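You operate a simulated robot arm through the tools that you are given. There is no shell and no other tool. Be economical: measure what you need, move in short steps, check, and stop when the job is done.

The job below is to be done with a simulated robot arm. You get a single attempt, and the scene is never put back.

Task
Pump 2 shots of dish soap into the small steel bowl and stand the blue brush in it.
Fine: bowl back in its place first.

It is judged by the outcome, as a careful person would: the job done as asked, and still so three seconds after it is handed in. It fails if anything else is knocked over, pushed out of place, dropped, spilled or broken.

Robot
A 7-joint arm with a two-finger parallel gripper, fixed in place. Base frame: the origin is at the foot of the arm, x ahead of it, y to its left, z up; the work surface is at about z = 0. Lengths are in cm, angles in degrees, forces in N, time in s.
With the tool pointing down near the work surface it reaches from about 24 to 62 cm from the base axis. Its first joint turns from -66.0 to 66.0 degrees. Payload 2.6 kg.
The TCP is the grasp point between the finger pads, 3 cm short of the fingertips. In the tool frame z runs along the fingers and y along their closing line. Largest opening 9.4 cm; finger width 2.8, thickness 1; the body of the gripper, 5 by 9.6 cm, starts 5.5 cm behind the TCP.
Orientation is that of the tool frame in the base frame, as a unit quaternion [x, y, z, w]. With the fingers straight down and closing along the base's y, the tool's x points along the base's -x, its y along +y and its z along -z.

Tools
- The arm moves only by the tool move_arm. Its argument "deltas" is a list of rows, each a list of 3 entries, a list of its own where there are three numbers: the shift along the tool's x, y, z in units of 500 mm (1.0 is 500 mm), then the turn, a rotation vector about the tool's x, y, z in units of 90 degrees (1.0 is 90 degrees), then the finger opening in cm, from 0 to 9.4. In form: [[[dx, dy, dz], [rx, ry, rz], hand], ...]. A call has 1 to 12 rows; each row is the pose to reach, as a shift and turn from the pose commanded when the call began, along the tool's axes at that moment. A call with a number of a shift or a turn outside -1 to 1 is refused whole. Rows are played at 5 a second. More than 5 cm and 8.6 degrees between two rows, or a gripper value outside its range, and nothing of the call is played. Where a pose cannot be reached the arm comes as near as it can. A force on the tool above 40 N (or 10 N above the force at the start of the call, whichever is more), or a blocked arm, ends the call early, and 0.2 s more pass. Each finger travels about 7.2 cm/s and halts on what it meets, pressing with about 28 N; the grip force reading is that of the motor and also rises with nothing between the fingers. The clock runs only during rows and for 0.2 s after the last one: add rows that repeat a pose to give the fingers time. It gives the time, the measured TCP pose, the force on the tool (base axes), the opening and the grip force at its end, in the units of the frame above (readings bear some noise), with the torque about the TCP (base axes, N m) and any sound that the robot's microphone picked up.
- Cameras (640 x 400 px; columns grow to the right, rows downward): "scene" is fixed at [1.26, 41.52, 58.2]; the picture's right is [-0.93, -0.37, 0.00], its down [-0.14, 0.36, -0.92] and it looks along [0.34, -0.86, -0.39] (base axes); focal length 332 px, centre (320, 200). "wrist" rides on the gripper at [7.6, 1.4, -10.3] in the tool frame; the picture's right is [-0.18, 0.98, 0.00], its down [-0.75, -0.14, -0.64] and it looks along [-0.63, -0.12, 0.77] (tool axes); focal length 243 px, centre (320, 200). There is no depth. A picture from a camera that has moved, and an enlarged one, comes with that camera's place and axes in the base frame and with its lens.
- camera(camera): a new picture of that camera. It takes no simulated time.
- zoom(camera, box): a new picture of the part [left, top, right, bottom] of that camera's present view, enlarged. It takes no simulated time.
- close_job(): hands the job in; it is judged then, once.

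Go step by step. Nothing tells you positions but the pictures and the camera data: compare them with the known pose of the tool, close in by small moves and look again before you grip or let go. The budget is 120 turns and 84 pictures, counting those below and the enlarged ones. Unless the task says otherwise, let go and move clear before handing in, and close with one line.

The tools are called after ">>>" as a command line: name --argument value ..., lists and objects as JSON in quotes. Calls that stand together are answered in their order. move_arm: Moves the arm, as the interface text tells. Its arguments: {"type":"object","properties":{"deltas":{"type":"array","items":{"type":"array"}}},"required":["deltas"]} The other tools are called the same way: camera (camera) takes a picture; zoom (camera, box) takes an enlarged picture of a part of a camera's view; close_job () hands the job in.

At the start:

```text
time: 0.0
tcp_pos: [30.9, -18.78, 39.86]
tool_rot: [-0.001, 1.0, 0.001, 0.0]
wrist_force: [0.4, -0.1, 0.3]
ft_torque: [0.0, 0.03, 0.0]
finger_gap: 9.39
gripper_force: 0.0
```

scene: 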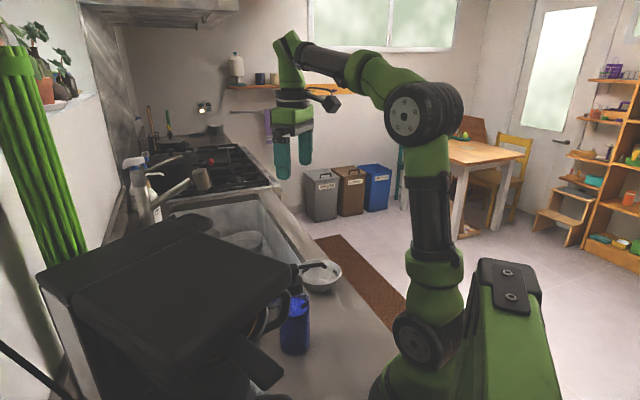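
wrist: 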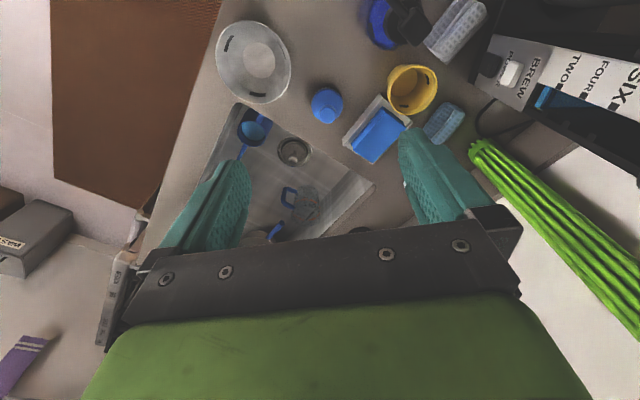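

I see a counter with a sink, a steel bowl, a blue soap pump, a yellow cup and blue things near it. I'll zoom in to identify items before moving.

>>> zoom --camera "wrist" --box '[180, 0, 500, 200]'

>>> zoom --camera "scene" --box '[200, 200, 400, 400]'

>>> zoom --camera "scene" --box '[100, 90, 320, 240]'

```text
2.00 times, centred on (340, 100) of wrist
camera zoom: at [23.18, -17.34, 50.04], right [0.18, 0.98, 0.0], down [0.75, -0.14, 0.64], along [0.63, -0.12, -0.77], focal length 485 px, centre (280, 400)
```

zoom: 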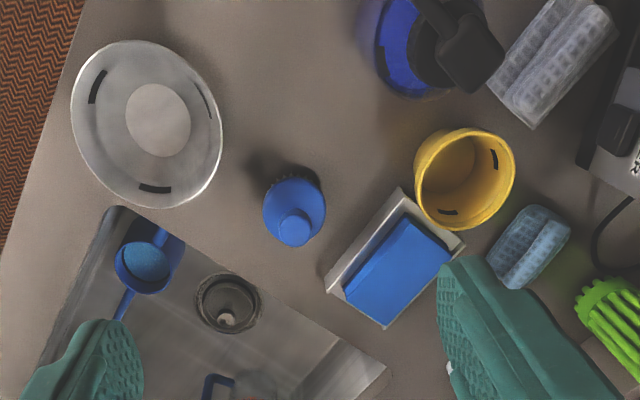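

```text
2.00 times, centred on (300, 300) of scene
camera zoom: at [1.26, 41.52, 58.2], right [-0.93, -0.37, 0.0], down [-0.14, 0.36, -0.92], along [0.34, -0.86, -0.39], focal length 665 px, centre (360, 0)
```

zoom: 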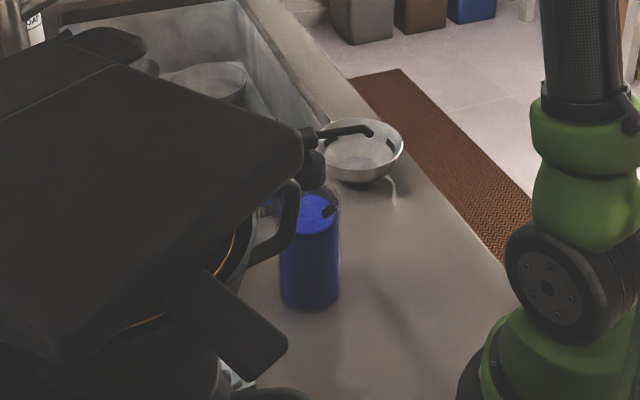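

```text
2.67 times, centred on (210, 165) of scene
camera zoom: at [1.26, 41.52, 58.2], right [-0.93, -0.37, 0.0], down [-0.14, 0.36, -0.92], along [0.34, -0.86, -0.39], focal length 887 px, centre (613, 293)
```

zoom: 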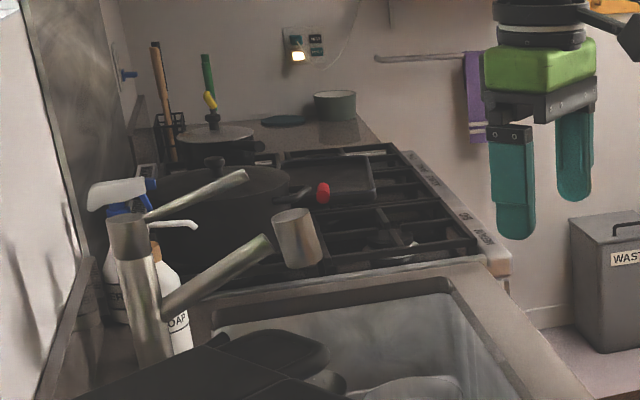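

The bowl is near (30,-30), the blue pump bottle near (26,-8), a small blue dome thing near the sink, and something blue in the sink. I'll yaw the tool to view from the -y side up high.

>>> move_arm --deltas '[[[0.006, -0.012, 0], [0, 0, -0.09], 9.4], [[0.012, -0.024, 0], [0, 0, -0.18], 9.4], [[0.018, -0.036, 0], [0, 0, -0.27], 9.4], [[0.024, -0.048, 0], [0, 0, -0.36], 9.4], [[0.03, -0.06, 0], [0, 0, -0.45], 9.4], [[0.036, -0.072, 0], [0, 0, -0.54], 9.4], [[0.042, -0.084, 0], [0, 0, -0.63], 9.4], [[0.048, -0.096, 0], [0, 0, -0.72], 9.4], [[0.054, -0.108, 0], [0, 0, -0.81], 9.4], [[0.06, -0.12, 0], [0, 0, -0.9], 9.4], [[0.06, -0.12, 0], [0, 0, -0.98], 9.4]]'

>>> camera --camera "wrist"

```text
time: 2.4
tcp_pos: [27.86, -24.78, 39.73]
tool_rot: [-0.696, 0.718, -0.001, 0.0]
wrist_force: [-0.2, 0.8, 1.4]
ft_torque: [0.02, 0.03, -0.01]
finger_gap: 9.4
gripper_force: 0.0
```

```text
78 pictures are left
camera wrist: at [26.13, -32.38, 50.05], right [-0.98, 0.21, 0.0], down [0.16, 0.75, 0.64], along [0.14, 0.63, -0.77], focal length 243 px, centre (320, 200)
```

wrist: 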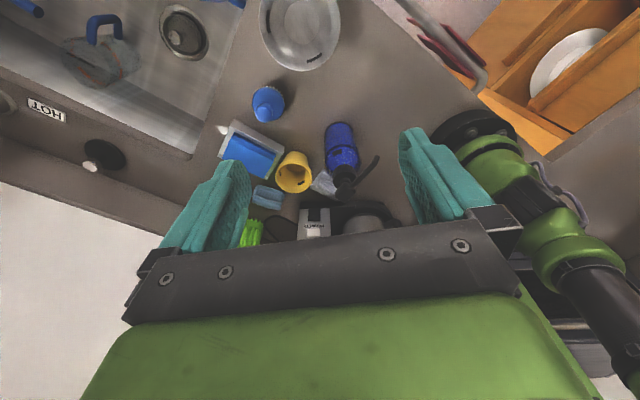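

>>> zoom --camera "wrist" --box '[210, 70, 410, 240]'

>>> zoom --camera "wrist" --box '[0, 0, 350, 180]'

```text
2.35 times, centred on (310, 155) of wrist
camera zoom: at [26.13, -32.38, 50.05], right [-0.98, 0.21, 0.0], down [0.16, 0.75, 0.64], along [0.14, 0.63, -0.77], focal length 571 px, centre (344, 306)
```

zoom: 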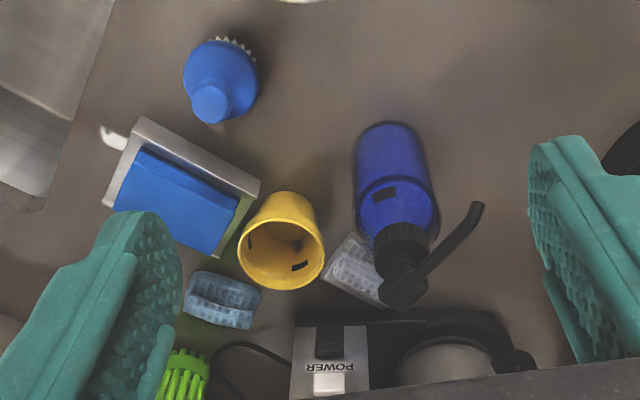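

```text
1.83 times, centred on (175, 90) of wrist
camera zoom: at [26.13, -32.38, 50.05], right [-0.98, 0.21, 0.0], down [0.16, 0.75, 0.64], along [0.14, 0.63, -0.77], focal length 444 px, centre (585, 401)
```

zoom: 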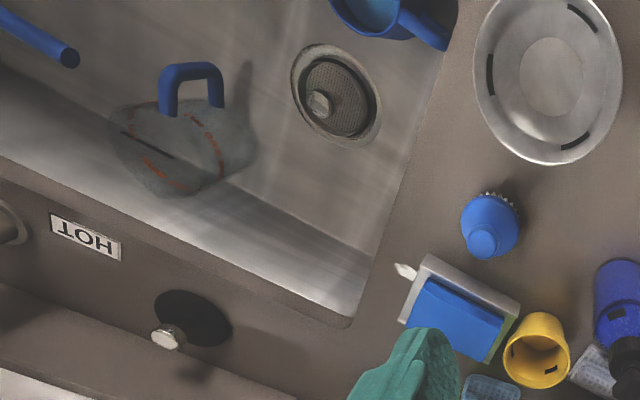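

The blue palm brush stands at about (39,-19), the pump bottle at about (27,-9.5) with its nozzle tip near (22,-14,18). The plan is to slide the bowl under the nozzle, pump twice, return it, then stand the brush in it; I first go over the bowl's near rim for a closer look.

>>> move_arm --deltas '[[[0.021, -0.004, 0.032], [0, 0, 0.09], 9.4], [[0.042, -0.008, 0.064], [0, 0, 0.18], 9.4], [[0.063, -0.012, 0.096], [0, 0, 0.27], 9.4], [[0.084, -0.016, 0.128], [0, 0, 0.36], 9.4], [[0.105, -0.02, 0.16], [0, 0, 0.45], 9.4], [[0.126, -0.024, 0.192], [0, 0, 0.54], 9.4], [[0.147, -0.028, 0.224], [0, 0, 0.63], 9.4], [[0.168, -0.032, 0.256], [0, 0, 0.72], 9.4], [[0.189, -0.036, 0.288], [0, 0, 0.81], 9.4], [[0.21, -0.04, 0.32], [0, 0, 0.9], 9.4], [[0.232, -0.042, 0.354], [0, 0, 0.98], 9.4]]'

>>> camera --camera "wrist"

>>> camera --camera "scene"

```text
time: 4.8
tcp_pos: [29.62, -36.51, 22.02]
tool_rot: [0.001, 1.0, 0.0, 0.0]
wrist_force: [0.7, 0.6, -0.3]
ft_torque: [0.02, -0.03, -0.01]
finger_gap: 9.4
gripper_force: 0.1
```

```text
75 pictures are left
camera wrist: at [21.95, -35.02, 32.38], right [0.19, 0.98, 0.0], down [0.75, -0.14, 0.64], along [0.63, -0.12, -0.77], focal length 243 px, centre (320, 200)
```

wrist: 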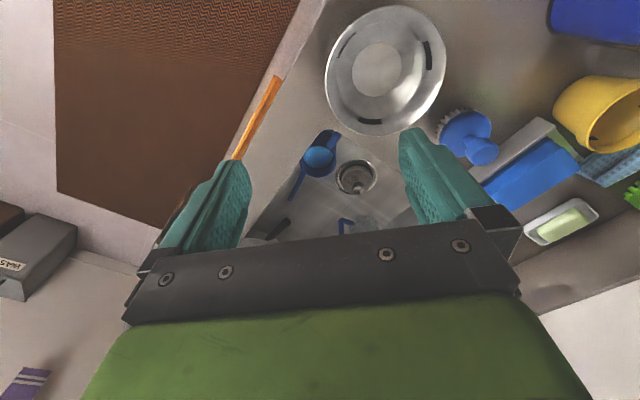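

```text
74 pictures are left
```

scene: 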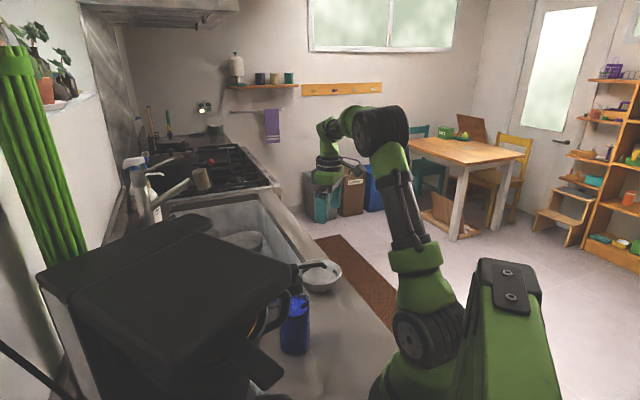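

The bowl rim centre is about (29.7,-29.8), radius 6, rim height about 5. I check the bowl's side profile to choose the grip tilt.

>>> zoom --camera "scene" --box '[270, 240, 370, 310]'

>>> zoom --camera "wrist" --box '[300, 0, 480, 150]'

```text
5.71 times, centred on (320, 275) of scene
camera zoom: at [1.25, 41.53, 58.2], right [-0.93, -0.37, 0.0], down [-0.14, 0.36, -0.92], along [0.34, -0.86, -0.39], focal length 1900 px, centre (320, -229)
```

zoom: 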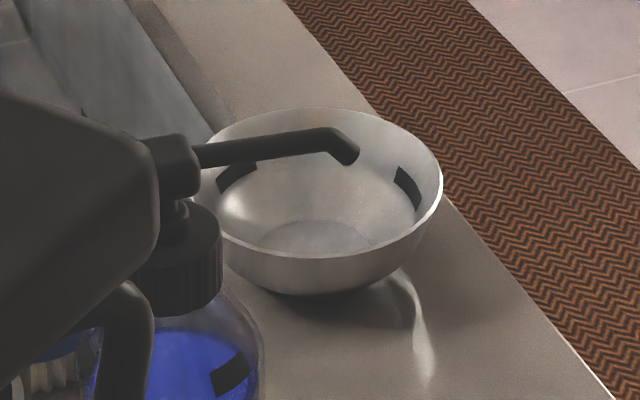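

```text
2.67 times, centred on (390, 75) of wrist
camera zoom: at [21.95, -35.02, 32.38], right [0.19, 0.98, 0.0], down [0.75, -0.14, 0.64], along [0.63, -0.12, -0.77], focal length 647 px, centre (133, 533)
```

zoom: 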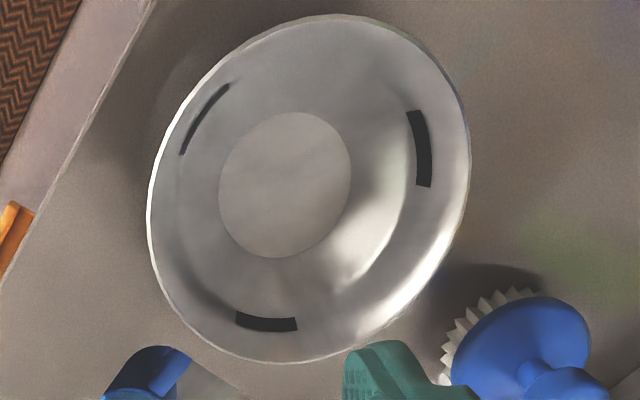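

The bowl's wall is steep near the rim. I tilt the tool about 25° to match the wall and come to a pre-grasp point outside the -y rim.

>>> move_arm --deltas '[[[0, -0.013, 0.03], [-0.06, 0, 0], 7], [[0, -0.026, 0.06], [-0.12, 0, 0], 5], [[0, -0.04, 0.09], [-0.18, 0, 0], 4], [[0, -0.053, 0.13], [-0.24, 0, 0], 4], [[0, -0.066, 0.168], [-0.278, 0, 0], 4], [[0, -0.066, 0.168], [-0.278, 0, 0], 4]]'

>>> camera --camera "wrist"

>>> zoom --camera "scene" --box '[260, 200, 400, 310]'

```text
time: 6.2
tcp_pos: [29.57, -39.7, 13.57]
tool_rot: [-0.001, 0.976, 0.217, -0.001]
wrist_force: [-0.2, 0.0, -0.8]
ft_torque: [0.0, 0.04, 0.02]
finger_gap: 4.0
gripper_force: 0.1
```

```text
71 pictures are left
camera wrist: at [21.92, -42.79, 23.51], right [0.18, 0.89, 0.42], down [0.75, -0.4, 0.52], along [0.63, 0.22, -0.74], focal length 243 px, centre (320, 200)
```

wrist: 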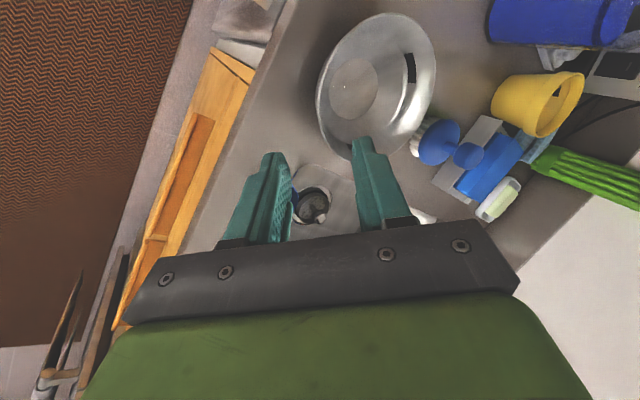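

```text
3.64 times, centred on (330, 255) of scene
camera zoom: at [1.26, 41.52, 58.2], right [-0.93, -0.37, 0.0], down [-0.14, 0.36, -0.92], along [0.34, -0.86, -0.39], focal length 1209 px, centre (284, 0)
```

zoom: 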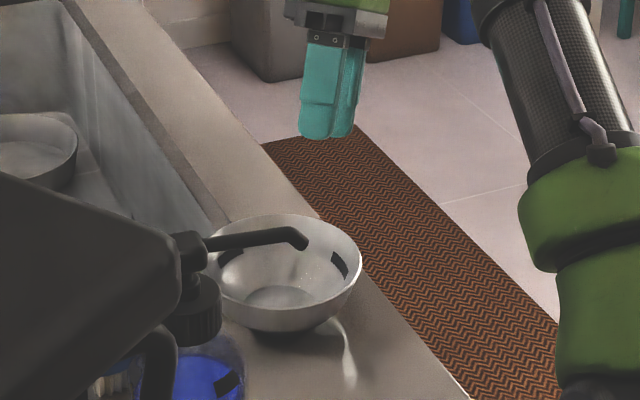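

The fingers straddle the near rim line. I advance part way along the tool axis and look.

>>> move_arm --deltas '[[[-0.002, 0, 0.04], [0, 0, 0], 4], [[-0.002, 0, 0.08], [0, 0, 0], 4], [[-0.002, 0, 0.11], [0, 0, 0], 4]]'

>>> camera --camera "wrist"

>>> zoom --camera "scene" --box '[260, 200, 400, 310]'

```text
time: 7.0
tcp_pos: [29.7, -37.49, 8.62]
tool_rot: [-0.001, 0.976, 0.216, 0.001]
wrist_force: [0.1, 0.3, -0.5]
ft_torque: [-0.05, -0.02, 0.0]
finger_gap: 4.01
gripper_force: 0.0
```

```text
69 pictures are left
camera wrist: at [21.98, -40.46, 18.61], right [0.18, 0.89, 0.42], down [0.75, -0.4, 0.52], along [0.63, 0.22, -0.74], focal length 243 px, centre (320, 200)
```

wrist: 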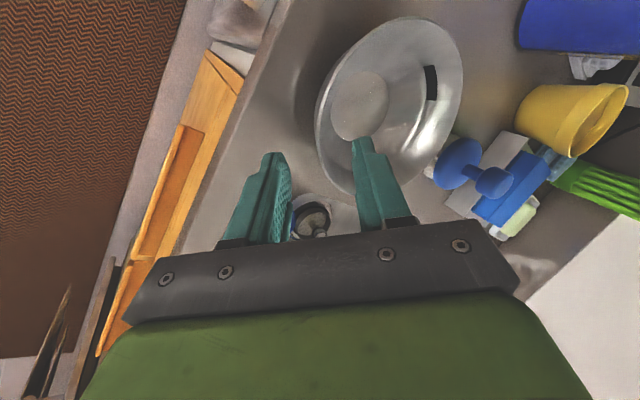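

```text
3.64 times, centred on (330, 255) of scene
camera zoom: at [1.26, 41.52, 58.2], right [-0.93, -0.37, 0.0], down [-0.14, 0.36, -0.92], along [0.34, -0.86, -0.39], focal length 1209 px, centre (284, 0)
```

zoom: 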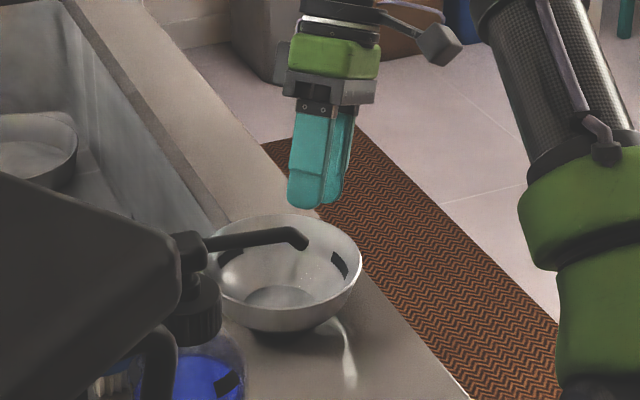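

Alignment looks right; I advance the last 2.5 cm and look again before closing.

>>> move_arm --deltas '[[[0, 0, 0.025], [0, 0, 0], 4], [[0, 0, 0.05], [0, 0, 0], 4]]'

>>> camera --camera "wrist"

>>> zoom --camera "scene" --box '[270, 220, 370, 300]'

```text
time: 7.6
tcp_pos: [29.78, -36.4, 6.34]
tool_rot: [-0.001, 0.976, 0.217, 0.0]
wrist_force: [-0.4, 0.6, -0.2]
ft_torque: [-0.02, -0.01, -0.01]
finger_gap: 4.01
gripper_force: 0.1
```

```text
67 pictures are left
camera wrist: at [22.03, -39.37, 16.3], right [0.18, 0.89, 0.42], down [0.75, -0.4, 0.52], along [0.63, 0.22, -0.74], focal length 243 px, centre (320, 200)
```

wrist: 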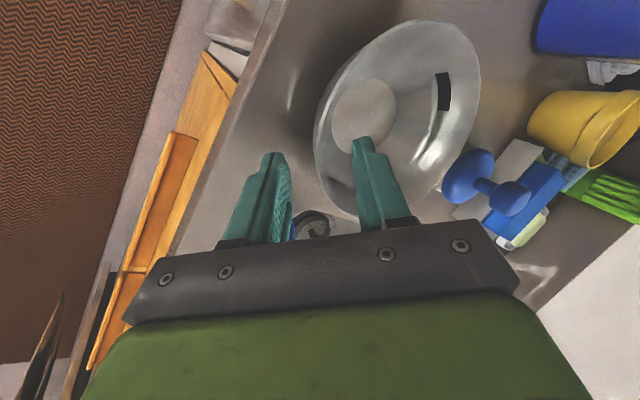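

```text
5.00 times, centred on (320, 260) of scene
camera zoom: at [1.26, 41.52, 58.2], right [-0.93, -0.37, 0.0], down [-0.14, 0.36, -0.92], along [0.34, -0.86, -0.39], focal length 1662 px, centre (320, -100)
```

zoom: 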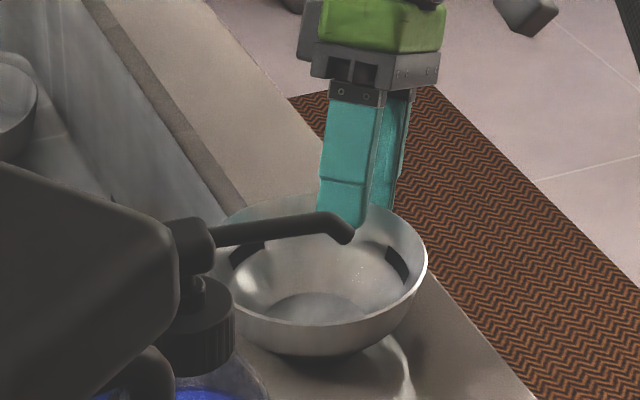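

The inner finger is inside the rim. Closing now.

>>> move_arm --deltas '[[[0, 0, 0], [0, 0, 0], 3], [[0, 0, 0], [0, 0, 0], 2], [[0, 0, 0], [0, 0, 0], 1], [[0, 0, 0], [0, 0, 0], 0], [[0, 0, 0], [0, 0, 0], 0], [[0, 0, 0], [0, 0, 0], 0]]'

>>> camera --camera "wrist"

>>> zoom --camera "scene" --box '[270, 220, 370, 300]'

```text
time: 9.0
tcp_pos: [29.72, -36.41, 6.4]
tool_rot: [0.001, 0.976, 0.217, 0.001]
wrist_force: [-1.7, 3.7, 12.1]
ft_torque: [0.71, 0.31, 0.01]
finger_gap: 0.93
gripper_force: 28.2
```

```text
65 pictures are left
camera wrist: at [22.05, -39.35, 16.38], right [0.18, 0.89, 0.42], down [0.75, -0.4, 0.52], along [0.63, 0.22, -0.74], focal length 243 px, centre (320, 200)
```

wrist: 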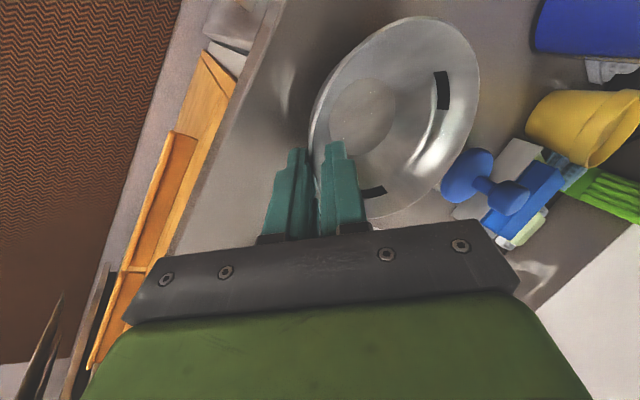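

```text
5.00 times, centred on (320, 260) of scene
camera zoom: at [1.25, 41.53, 58.19], right [-0.93, -0.37, 0.0], down [-0.14, 0.36, -0.92], along [0.34, -0.86, -0.39], focal length 1662 px, centre (320, -100)
```

zoom: 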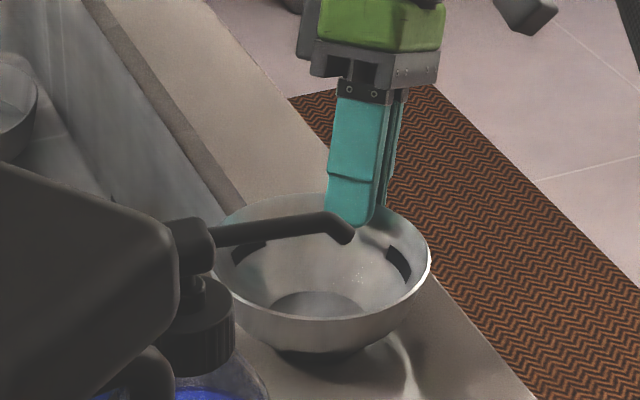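

Gripped at the rim. I lift 1 cm and check how level it hangs.

>>> move_arm --deltas '[[[0, 0.0042, -0.009], [0, 0, 0], 0], [[0, 0.0084, -0.0181], [0, 0, 0], 0], [[0, 0.0126, -0.0272], [0, 0, 0], 0]]'

>>> camera --camera "wrist"

>>> zoom --camera "scene" --box '[270, 220, 370, 300]'

```text
time: 9.8
tcp_pos: [29.61, -36.3, 7.78]
tool_rot: [0.0, 0.976, 0.217, -0.001]
wrist_force: [0.0, -0.4, -2.3]
ft_torque: [-0.05, 0.01, -0.01]
finger_gap: 0.71
gripper_force: 27.6
```

```text
63 pictures are left
camera wrist: at [22.0, -39.4, 17.77], right [0.18, 0.89, 0.42], down [0.75, -0.4, 0.52], along [0.63, 0.22, -0.75], focal length 243 px, centre (320, 200)
```

wrist: 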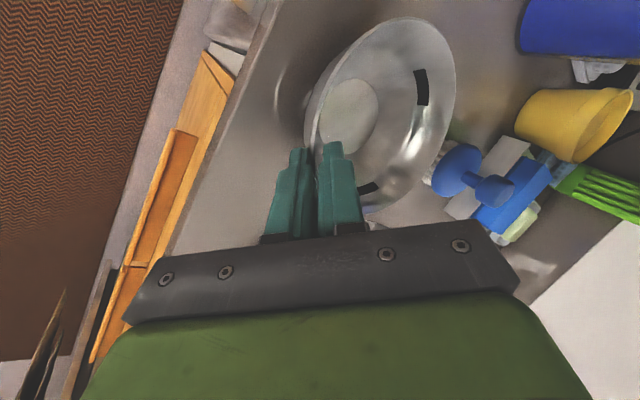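

```text
5.00 times, centred on (320, 260) of scene
camera zoom: at [1.26, 41.52, 58.2], right [-0.93, -0.37, 0.0], down [-0.14, 0.36, -0.92], along [0.34, -0.86, -0.39], focal length 1662 px, centre (320, -100)
```

zoom: 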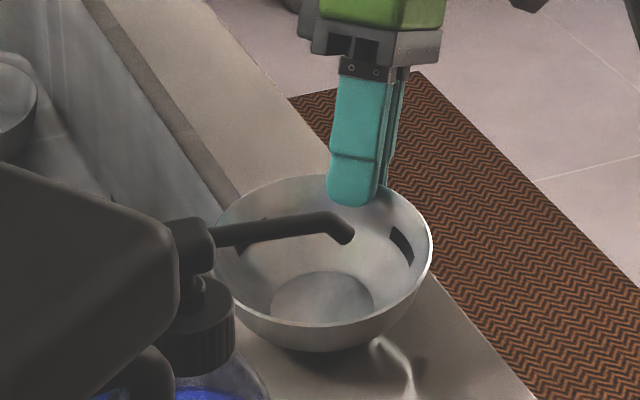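

The bowl hangs about 15° off, so I add 15° of tilt to level it while carrying it toward the nozzle, stopping short and raised.

>>> move_arm --deltas '[[[0.02, 0.02, 0.0], [-0.017, 0, 0], 0], [[0.04, 0.04, 0.01], [-0.033, 0, 0], 0], [[0.06, 0.06, 0.02], [-0.05, 0, 0], 0], [[0.08, 0.08, 0.03], [-0.067, 0, 0], 0], [[0.1, 0.1, 0.04], [-0.083, 0, 0], 0], [[0.12, 0.12, 0.048], [-0.1, 0, 0], 0], [[0.14, 0.14, 0.057], [-0.117, 0, 0], 0], [[0.16, 0.16, 0.066], [-0.134, 0, 0], 0], [[0.18, 0.18, 0.075], [-0.15, 0, 0], 0], [[0.202, 0.199, 0.084], [-0.167, 0, 0], 0], [[0.202, 0.199, 0.084], [-0.167, 0, 0], 0]]'

>>> camera --camera "wrist"

>>> zoom --camera "scene" --box '[260, 230, 380, 370]'

```text
time: 12.2
tcp_pos: [19.6, -25.59, 8.24]
tool_rot: [0.0, 0.939, 0.344, 0.001]
wrist_force: [-0.2, 1.0, -0.9]
ft_torque: [-0.07, 0.0, -0.02]
finger_gap: 0.72
gripper_force: 28.1
```

```text
61 pictures are left
camera wrist: at [11.93, -31.06, 17.07], right [0.18, 0.75, 0.63], down [0.75, -0.52, 0.4], along [0.63, 0.4, -0.66], focal length 243 px, centre (320, 200)
```

wrist: 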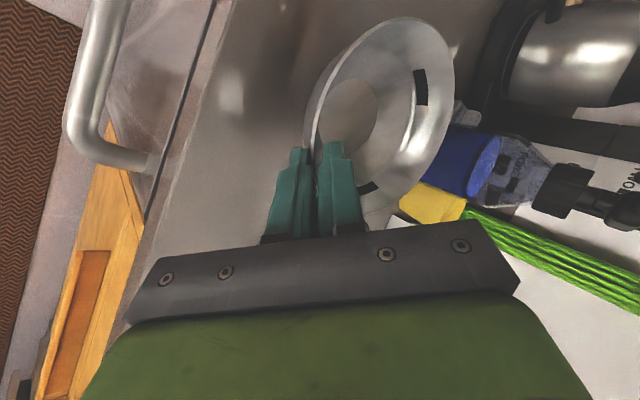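

```text
2.86 times, centred on (320, 300) of scene
camera zoom: at [1.26, 41.52, 58.2], right [-0.93, -0.37, 0.0], down [-0.14, 0.36, -0.92], along [0.34, -0.86, -0.39], focal length 950 px, centre (320, -86)
```

zoom: 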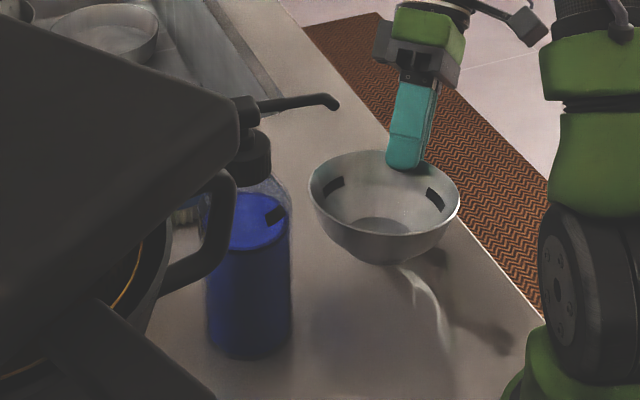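

The bowl is level with its centre near (19.6,-18.6), and the nozzle tip is about (22.2,-14.1). I edge it closer, still raised, and check the clearance to the bottle.

>>> move_arm --deltas '[[[-0.005, 0.008, 0.007], [0, 0, 0], 0], [[-0.01, 0.016, 0.014], [0, 0, 0], 0], [[-0.016, 0.0245, 0.0206], [0, 0, 0], 0]]'

>>> camera --camera "wrist"

>>> zoom --camera "scene" --box '[280, 250, 370, 350]'

```text
time: 13.0
tcp_pos: [20.43, -23.89, 8.32]
tool_rot: [-0.001, 0.939, 0.343, 0.0]
wrist_force: [1.1, -0.5, -1.0]
ft_torque: [-0.08, -0.01, -0.01]
finger_gap: 0.69
gripper_force: 28.0
```

```text
59 pictures are left
camera wrist: at [12.74, -29.4, 17.12], right [0.18, 0.75, 0.63], down [0.75, -0.52, 0.4], along [0.63, 0.4, -0.66], focal length 243 px, centre (320, 200)
```

wrist: 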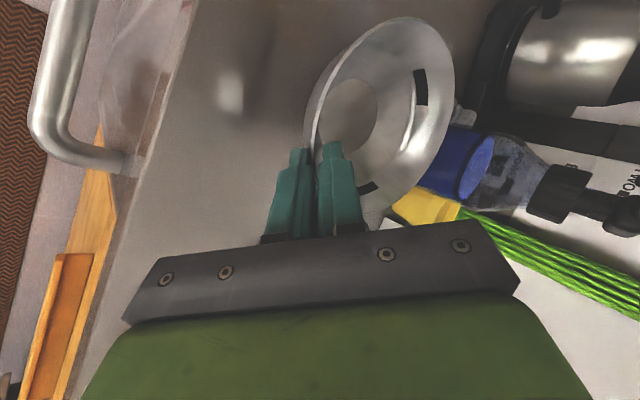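

```text
4.00 times, centred on (325, 300) of scene
camera zoom: at [1.26, 41.52, 58.2], right [-0.93, -0.37, 0.0], down [-0.14, 0.36, -0.92], along [0.34, -0.86, -0.39], focal length 1330 px, centre (300, -200)
```

zoom: 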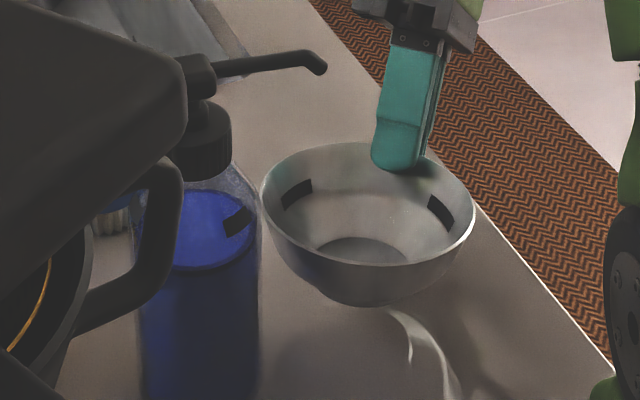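

The tip falls inside the rim with a gap left to the bottle. I nudge 0.3 cm further and lower the bowl to the counter.

>>> move_arm --deltas '[[[-0.004, 0.0046, 0.0039], [0, 0, 0], 0], [[-0.004, -0.004, 0.0145], [0, 0, 0], 0], [[-0.004, -0.0126, 0.0245], [0, 0, 0], 0], [[-0.004, -0.018, 0.0305], [0, 0, 0], 0], [[-0.004, -0.0205, 0.0335], [0, 0, 0], 0]]'

>>> zoom --camera "scene" --box '[280, 250, 370, 350]'

```text
time: 14.2
tcp_pos: [20.66, -23.75, 6.29]
tool_rot: [0.001, 0.94, 0.342, 0.0]
wrist_force: [-0.9, -0.4, -1.6]
ft_torque: [-0.1, 0.0, -0.01]
finger_gap: 0.7
gripper_force: 28.2
```

```text
4.00 times, centred on (325, 300) of scene
camera zoom: at [1.26, 41.52, 58.2], right [-0.93, -0.37, 0.0], down [-0.14, 0.36, -0.92], along [0.34, -0.86, -0.39], focal length 1330 px, centre (300, -200)
```

zoom: 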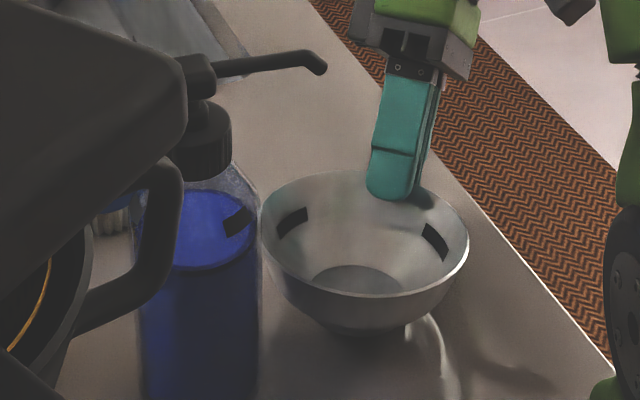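

Nearly down; lowering by 2 mm steps until the weight comes off.

>>> move_arm --deltas '[[[0, -0.0026, 0.0031], [0, 0, 0], 0], [[0, -0.0026, 0.0031], [0, 0, 0], 0]]'

>>> move_arm --deltas '[[[0, -0.0026, 0.0031], [0, 0, 0], 0], [[0, -0.0026, 0.0031], [0, 0, 0], 0]]'

```text
time: 14.8
tcp_pos: [20.59, -23.65, 6.13]
tool_rot: [0.0, 0.939, 0.343, -0.001]
wrist_force: [0.0, -1.0, 0.0]
ft_torque: [-0.09, -0.03, -0.01]
finger_gap: 0.69
gripper_force: 27.9
```

```text
time: 15.4
tcp_pos: [20.56, -23.75, 5.87]
tool_rot: [0.0, 0.939, 0.343, 0.0]
wrist_force: [0.2, 0.2, 0.5]
ft_torque: [0.0, 0.02, 0.02]
finger_gap: 0.71
gripper_force: 27.8
```

Torque and weight have gone to zero, so the bowl rests on the counter. I open the fingers and look.

>>> move_arm --deltas '[[[0, 0, 0], [0, 0, 0], 1.2], [[0, 0, 0], [0, 0, 0], 2], [[0, 0, 0], [0, 0, 0], 2.6], [[0, 0, 0], [0, 0, 0], 2.6]]'

>>> zoom --camera "scene" --box '[280, 250, 370, 350]'

>>> camera --camera "wrist"

```text
time: 16.4
tcp_pos: [20.67, -23.69, 5.87]
tool_rot: [0.0, 0.94, 0.342, 0.0]
wrist_force: [0.1, 0.7, 0.4]
ft_torque: [0.01, 0.01, 0.02]
finger_gap: 2.59
gripper_force: 0.0
```

```text
4.00 times, centred on (325, 300) of scene
camera zoom: at [1.26, 41.52, 58.2], right [-0.93, -0.37, 0.0], down [-0.14, 0.36, -0.92], along [0.34, -0.86, -0.39], focal length 1330 px, centre (300, -200)
```

zoom: 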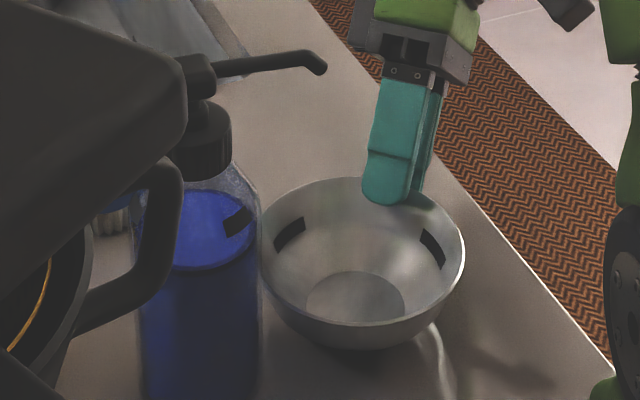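

```text
55 pictures are left
camera wrist: at [12.94, -29.15, 14.72], right [0.18, 0.75, 0.63], down [0.75, -0.52, 0.4], along [0.63, 0.4, -0.66], focal length 243 px, centre (320, 200)
```

wrist: 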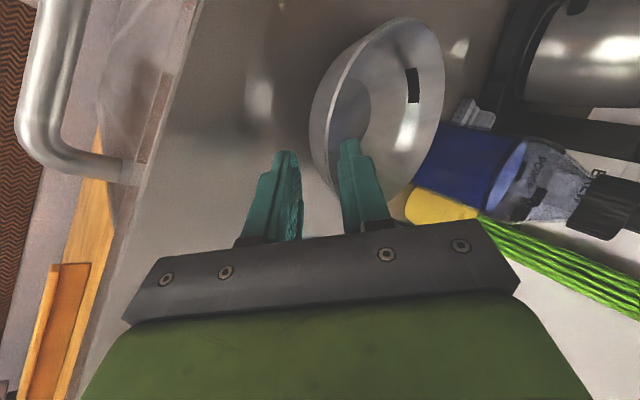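

The bowl is standing free under the nozzle. I withdraw along the finger axis, then rise and straighten the tool.

>>> move_arm --deltas '[[[0, 0, -0.06], [0, 0, 0], 2.6], [[0, 0, -0.12], [0, 0, 0], 2.6], [[0, 0, -0.2], [0, 0, 0], 2.6], [[0, 0.032, -0.238], [0.08, 0, 0], 2.6], [[0, 0.064, -0.276], [0.16, 0, 0], 2], [[0, 0.096, -0.314], [0.24, 0, 0], 1], [[0, 0.128, -0.352], [0.32, 0, 0], 0], [[0, 0.16, -0.39], [0.4, 0, 0], 0], [[0, 0.194, -0.429], [0.446, 0, 0], 0]]'

>>> zoom --camera "scene" --box '[260, 230, 380, 350]'

```text
time: 18.4
tcp_pos: [20.56, -29.89, 28.47]
tool_rot: [0.0, 1.0, -0.002, -0.001]
wrist_force: [-1.0, 0.2, -0.4]
ft_torque: [0.02, 0.0, 0.03]
finger_gap: 0.0
gripper_force: 28.5
```

```text
3.33 times, centred on (320, 290) of scene
camera zoom: at [1.26, 41.52, 58.2], right [-0.93, -0.37, 0.0], down [-0.14, 0.36, -0.92], along [0.34, -0.86, -0.39], focal length 1108 px, centre (320, -100)
```

zoom: 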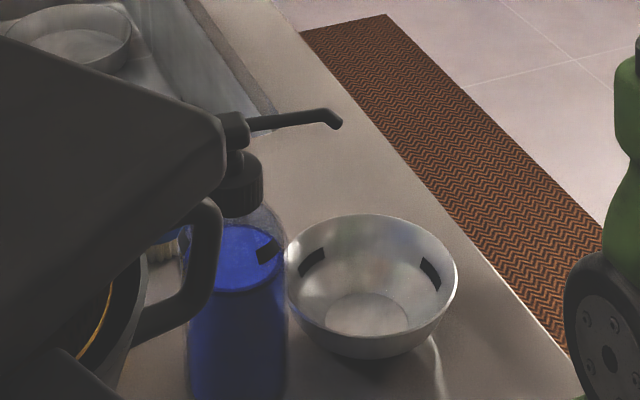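

Bowl is stable and upright. I yaw the tool and rise to see the nozzle over the bowl from the -y side.

>>> move_arm --deltas '[[[-0.005, 0.008, -0.02], [0, 0, -0.09], 0], [[-0.01, 0.016, -0.04], [0, 0, -0.18], 0], [[-0.015, 0.024, -0.06], [0, 0, -0.27], 0], [[-0.02, 0.032, -0.08], [0, 0, -0.36], 0], [[-0.025, 0.04, -0.1], [0, 0, -0.45], 0], [[-0.03, 0.048, -0.11], [0, 0, -0.54], 0], [[-0.035, 0.056, -0.11], [0, 0, -0.63], 0], [[-0.04, 0.064, -0.11], [0, 0, -0.72], 0], [[-0.045, 0.072, -0.11], [0, 0, -0.81], 0], [[-0.048, 0.078, -0.11], [0, 0, -0.9], 0], [[-0.048, 0.078, -0.11], [0, 0, -0.98], 0]]'

>>> camera --camera "wrist"

```text
time: 20.8
tcp_pos: [23.14, -26.22, 34.11]
tool_rot: [-0.697, 0.717, -0.001, -0.001]
wrist_force: [-0.4, -0.6, -1.2]
ft_torque: [-0.01, 0.03, -0.02]
finger_gap: 0.0
gripper_force: 27.7
```

```text
53 pictures are left
camera wrist: at [21.31, -33.67, 44.42], right [-0.98, 0.21, 0.0], down [0.16, 0.75, 0.64], along [0.14, 0.63, -0.77], focal length 243 px, centre (320, 200)
```

wrist: 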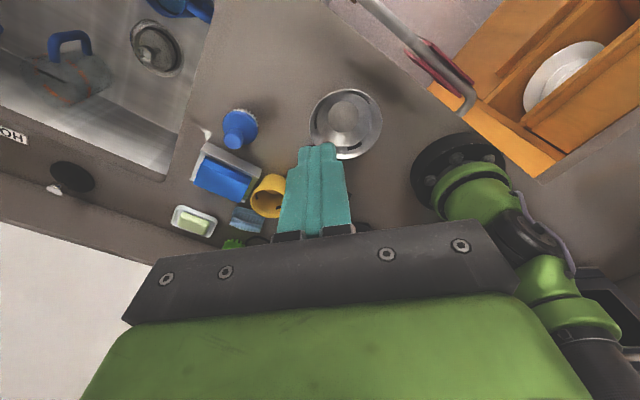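

The closed fingers hide the pump; I open them for the view.

>>> move_arm --deltas '[[[0, 0, 0], [0, 0, 0], 3], [[0, 0, 0], [0, 0, 0], 6], [[0, 0, 0], [0, 0, 0], 9.4], [[0, 0, 0], [0, 0, 0], 9.4]]'

>>> zoom --camera "wrist" --box '[240, 70, 420, 230]'

```text
time: 21.8
tcp_pos: [23.04, -26.2, 34.19]
tool_rot: [-0.696, 0.718, 0.0, -0.001]
wrist_force: [0.1, 0.6, 0.3]
ft_torque: [-0.02, -0.04, -0.01]
finger_gap: 9.4
gripper_force: 0.0
```

```text
2.50 times, centred on (330, 150) of wrist
camera zoom: at [21.29, -33.67, 44.42], right [-0.98, 0.21, 0.0], down [0.16, 0.75, 0.64], along [0.14, 0.63, -0.77], focal length 606 px, centre (295, 325)
```

zoom: 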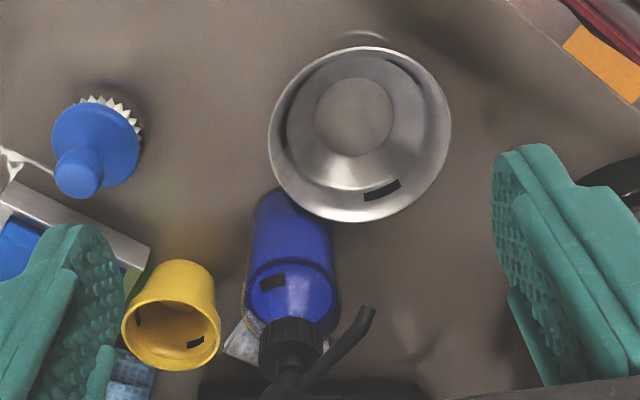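

Nozzle tip is about (21.8,-13.3,18.8), inside the bowl rim (bowl centre (20.7,-16.8)); the pump head is about (27.2,-9,20). I move above the head, staying high, and look.

>>> move_arm --deltas '[[[-0.07, -0.015, 0], [0, 0, 0], 9.4], [[-0.14, -0.03, 0], [0, 0, 0], 9.4], [[-0.21, -0.045, 0], [0, 0, 0], 9.4], [[-0.28, -0.06, 0.02], [0, 0, 0], 9.4], [[-0.346, -0.0743, 0.044], [0, 0, 0], 9.4], [[-0.346, -0.0743, 0.044], [0, 0, 0], 9.4]]'

>>> camera --camera "wrist"

>>> camera --camera "scene"

```text
time: 23.2
tcp_pos: [27.07, -8.9, 31.93]
tool_rot: [-0.696, 0.718, 0.0, 0.0]
wrist_force: [1.1, -0.4, -0.6]
ft_torque: [-0.01, -0.03, -0.02]
finger_gap: 9.39
gripper_force: 0.0
```

```text
51 pictures are left
camera wrist: at [25.46, -16.45, 42.2], right [-0.98, 0.21, 0.0], down [0.16, 0.75, 0.64], along [0.14, 0.63, -0.77], focal length 243 px, centre (320, 200)
```

wrist: 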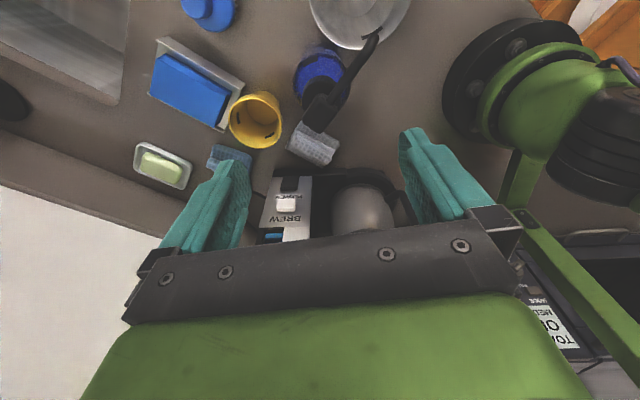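

```text
50 pictures are left
```

scene: 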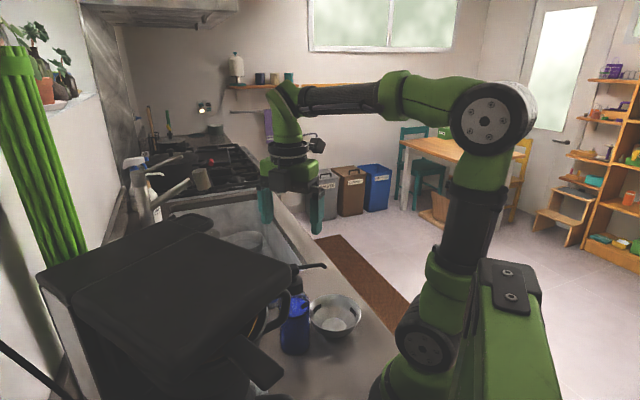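

>>> zoom --camera "wrist" --box '[240, 0, 420, 150]'

```text
2.67 times, centred on (330, 75) of wrist
camera zoom: at [25.46, -16.45, 42.2], right [-0.98, 0.21, 0.0], down [0.16, 0.75, 0.64], along [0.14, 0.63, -0.77], focal length 647 px, centre (293, 533)
```

zoom: 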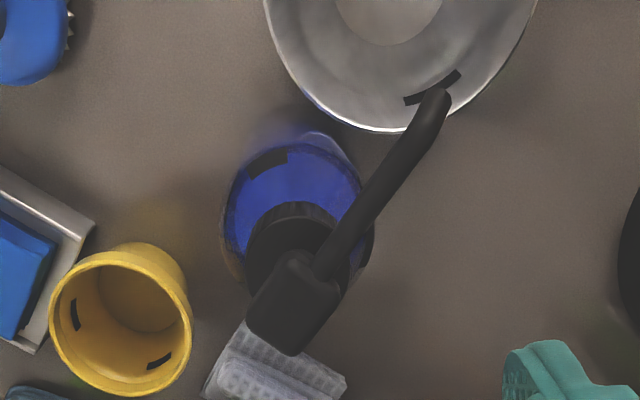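

The nozzle tip is confirmed over the bowl, and the pump head is centred near (27.3,-8.7). I close the fingers and descend to just above the head.

>>> move_arm --deltas '[[[0, -0.003, 0], [0, 0, 0], 6], [[0, -0.003, 0], [0, 0, 0], 3], [[0, -0.003, 0], [0, 0, 0], 0], [[0, -0.003, 0], [0, 0, 0], 0], [[0, -0.003, 0.04], [0, 0, 0], 0], [[0, -0.003, 0.08], [0, 0, 0], 0], [[0, -0.003, 0.12], [0, 0, 0], 0], [[0, -0.003, 0.13], [0, 0, 0], 0]]'

>>> zoom --camera "scene" --box '[250, 210, 370, 330]'

>>> camera --camera "wrist"

```text
time: 25.0
tcp_pos: [27.37, -8.96, 25.36]
tool_rot: [-0.696, 0.718, 0.0, 0.0]
wrist_force: [0.3, -0.5, 0.2]
ft_torque: [-0.01, 0.0, 0.02]
finger_gap: 0.0
gripper_force: 27.6
```

```text
3.33 times, centred on (310, 270) of scene
camera zoom: at [1.26, 41.52, 58.2], right [-0.93, -0.37, 0.0], down [-0.14, 0.36, -0.92], along [0.34, -0.86, -0.39], focal length 1108 px, centre (353, -33)
```

zoom: 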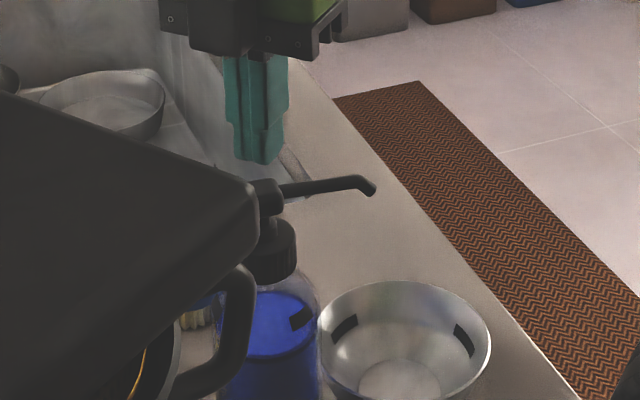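

```text
47 pictures are left
camera wrist: at [25.66, -16.52, 35.64], right [-0.98, 0.21, 0.0], down [0.16, 0.75, 0.64], along [0.14, 0.63, -0.77], focal length 243 px, centre (320, 200)
```

wrist: 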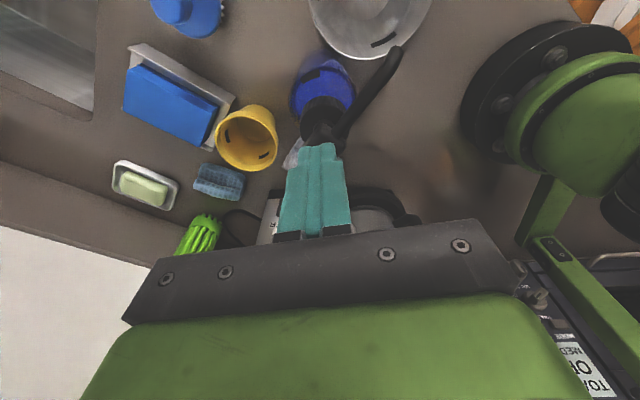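

Fingers are about 1.5 cm above the head, nearly centred. I descend slowly with small steps, watching force.

>>> move_arm --deltas '[[[0, 0.006, 0.01], [0, 0, 0], 0], [[0, 0.006, 0.02], [0, 0, 0], 0], [[0, 0.006, 0.026], [0, 0, 0], 0]]'

>>> move_arm --deltas '[[[0, 0, 0.005], [0, 0, 0], 0], [[0, 0, 0.01], [0, 0, 0], 0]]'

>>> zoom --camera "scene" --box '[250, 210, 370, 330]'

```text
time: 25.8
tcp_pos: [27.1, -9.07, 24.11]
tool_rot: [-0.696, 0.718, -0.001, -0.001]
wrist_force: [0.3, -0.1, 0.6]
ft_torque: [0.03, 0.04, 0.01]
finger_gap: 0.0
gripper_force: 27.8
```

```text
time: 26.4
tcp_pos: [27.0, -9.05, 23.55]
tool_rot: [-0.696, 0.718, -0.001, -0.001]
wrist_force: [0.8, 0.1, 1.0]
ft_torque: [-0.01, 0.03, 0.01]
finger_gap: 0.03
gripper_force: 28.6
```

```text
3.33 times, centred on (310, 270) of scene
camera zoom: at [1.25, 41.52, 58.2], right [-0.93, -0.37, 0.0], down [-0.14, 0.36, -0.92], along [0.34, -0.86, -0.39], focal length 1108 px, centre (353, -33)
```

zoom: 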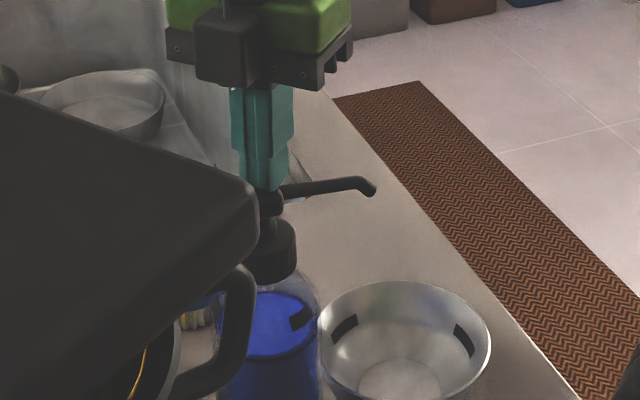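

>>> move_arm --deltas '[[[0, 0, 0.005], [0, 0, 0], 0], [[0, 0, 0.01], [0, 0, 0], 0]]'

>>> zoom --camera "scene" --box '[270, 240, 340, 310]'

>>> camera --camera "wrist"

```text
time: 27.0
tcp_pos: [27.05, -9.08, 23.02]
tool_rot: [-0.696, 0.718, 0.0, -0.001]
wrist_force: [0.1, 0.3, 4.0]
ft_torque: [0.02, -0.02, -0.04]
finger_gap: 0.01
gripper_force: 28.0
```

```text
5.71 times, centred on (305, 275) of scene
camera zoom: at [1.25, 41.53, 58.2], right [-0.93, -0.37, 0.0], down [-0.14, 0.36, -0.92], along [0.34, -0.86, -0.39], focal length 1900 px, centre (406, -229)
```

zoom: 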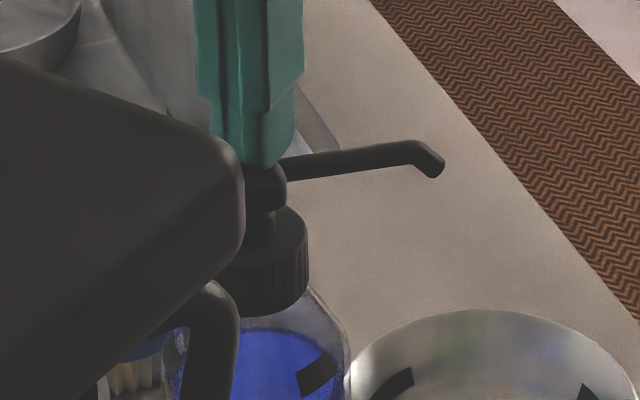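

```text
44 pictures are left
camera wrist: at [25.36, -16.51, 33.37], right [-0.98, 0.21, 0.0], down [0.16, 0.75, 0.64], along [0.14, 0.63, -0.77], focal length 243 px, centre (320, 200)
```

wrist: 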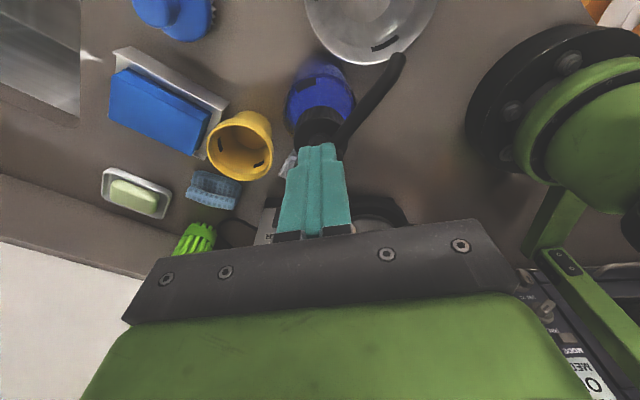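

In contact at tip z≈20 with 4 N, centred on the head. I press the first stroke, watching for the stop.

>>> move_arm --deltas '[[[0, 0, 0.006], [0, 0, 0], 0], [[0, 0, 0.012], [0, 0, 0], 0], [[0, 0, 0.018], [0, 0, 0], 0], [[0, 0, 0.024], [0, 0, 0], 0]]'

>>> zoom --camera "scene" --box '[270, 240, 370, 340]'

```text
time: 28.0
tcp_pos: [27.11, -9.07, 22.0]
tool_rot: [-0.696, 0.718, -0.001, 0.001]
wrist_force: [-2.5, 0.7, 25.8]
ft_torque: [0.09, 0.08, 0.02]
finger_gap: 0.02
gripper_force: 28.2
```

```text
4.00 times, centred on (320, 290) of scene
camera zoom: at [1.25, 41.53, 58.19], right [-0.93, -0.37, 0.0], down [-0.14, 0.36, -0.92], along [0.34, -0.86, -0.39], focal length 1330 px, centre (320, -160)
```

zoom: 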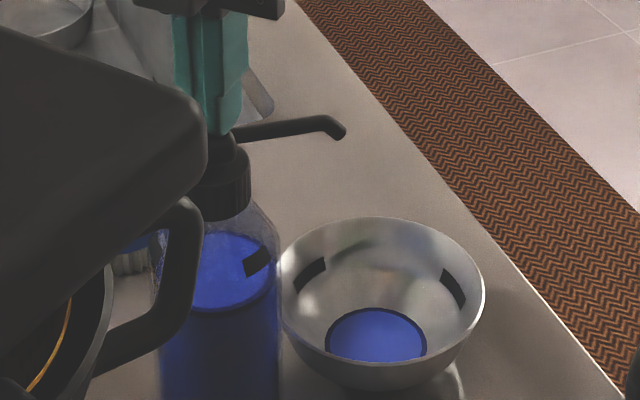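

The first shot is in the bowl. I let the pump rise fully before the second stroke.

>>> move_arm --deltas '[[[0, 0, -0.012], [0, 0, 0], 0], [[0, 0, -0.026], [0, 0, 0], 0], [[0, 0, -0.038], [0, 0, 0], 0], [[0, 0, -0.038], [0, 0, 0], 0], [[0, 0, -0.038], [0, 0, 0], 0], [[0, 0, -0.038], [0, 0, 0], 0]]'

>>> zoom --camera "scene" --box '[270, 240, 370, 340]'

```text
time: 29.4
tcp_pos: [27.13, -9.0, 23.71]
tool_rot: [-0.696, 0.718, -0.001, -0.001]
wrist_force: [-0.7, 1.4, -0.4]
ft_torque: [0.03, 0.01, 0.02]
finger_gap: 0.0
gripper_force: 28.2
```

```text
4.00 times, centred on (320, 290) of scene
camera zoom: at [1.26, 41.52, 58.2], right [-0.93, -0.37, 0.0], down [-0.14, 0.36, -0.92], along [0.34, -0.86, -0.39], focal length 1330 px, centre (320, -160)
```

zoom: 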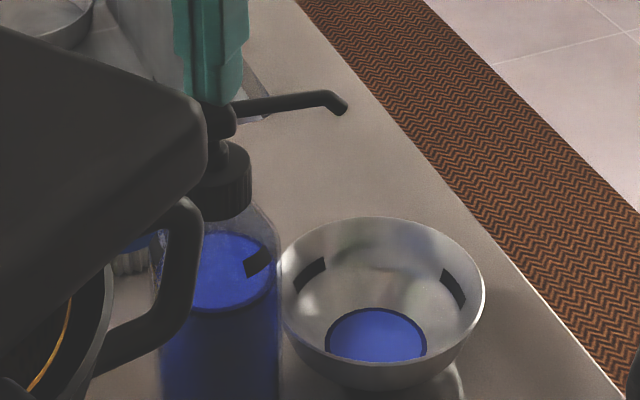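

The pump is back up. Second stroke, to the same depth, then release.

>>> move_arm --deltas '[[[0, 0, 0.014], [0, 0, 0], 0], [[0, 0, 0.02], [0, 0, 0], 0], [[0, 0, 0.026], [0, 0, 0], 0], [[0, 0, 0.032], [0, 0, 0], 0], [[0, 0, 0.038], [0, 0, 0], 0]]'

>>> zoom --camera "scene" --box '[270, 240, 370, 340]'

```text
time: 30.6
tcp_pos: [27.07, -8.96, 21.95]
tool_rot: [-0.696, 0.718, -0.002, 0.0]
wrist_force: [-2.2, -0.4, 25.3]
ft_torque: [0.09, 0.06, 0.02]
finger_gap: 0.0
gripper_force: 28.4
```

```text
4.00 times, centred on (320, 290) of scene
camera zoom: at [1.25, 41.53, 58.19], right [-0.93, -0.37, 0.0], down [-0.14, 0.36, -0.92], along [0.34, -0.86, -0.39], focal length 1330 px, centre (320, -160)
```

zoom: 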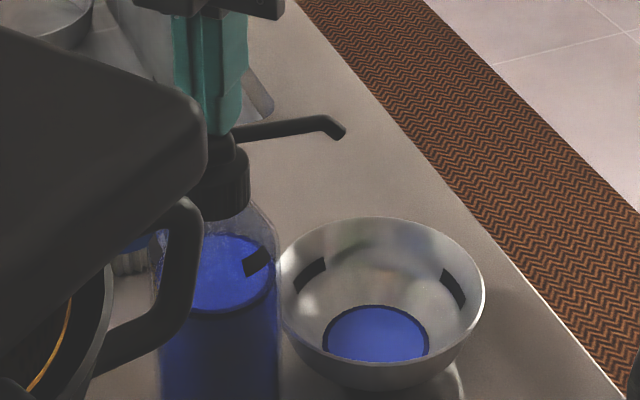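

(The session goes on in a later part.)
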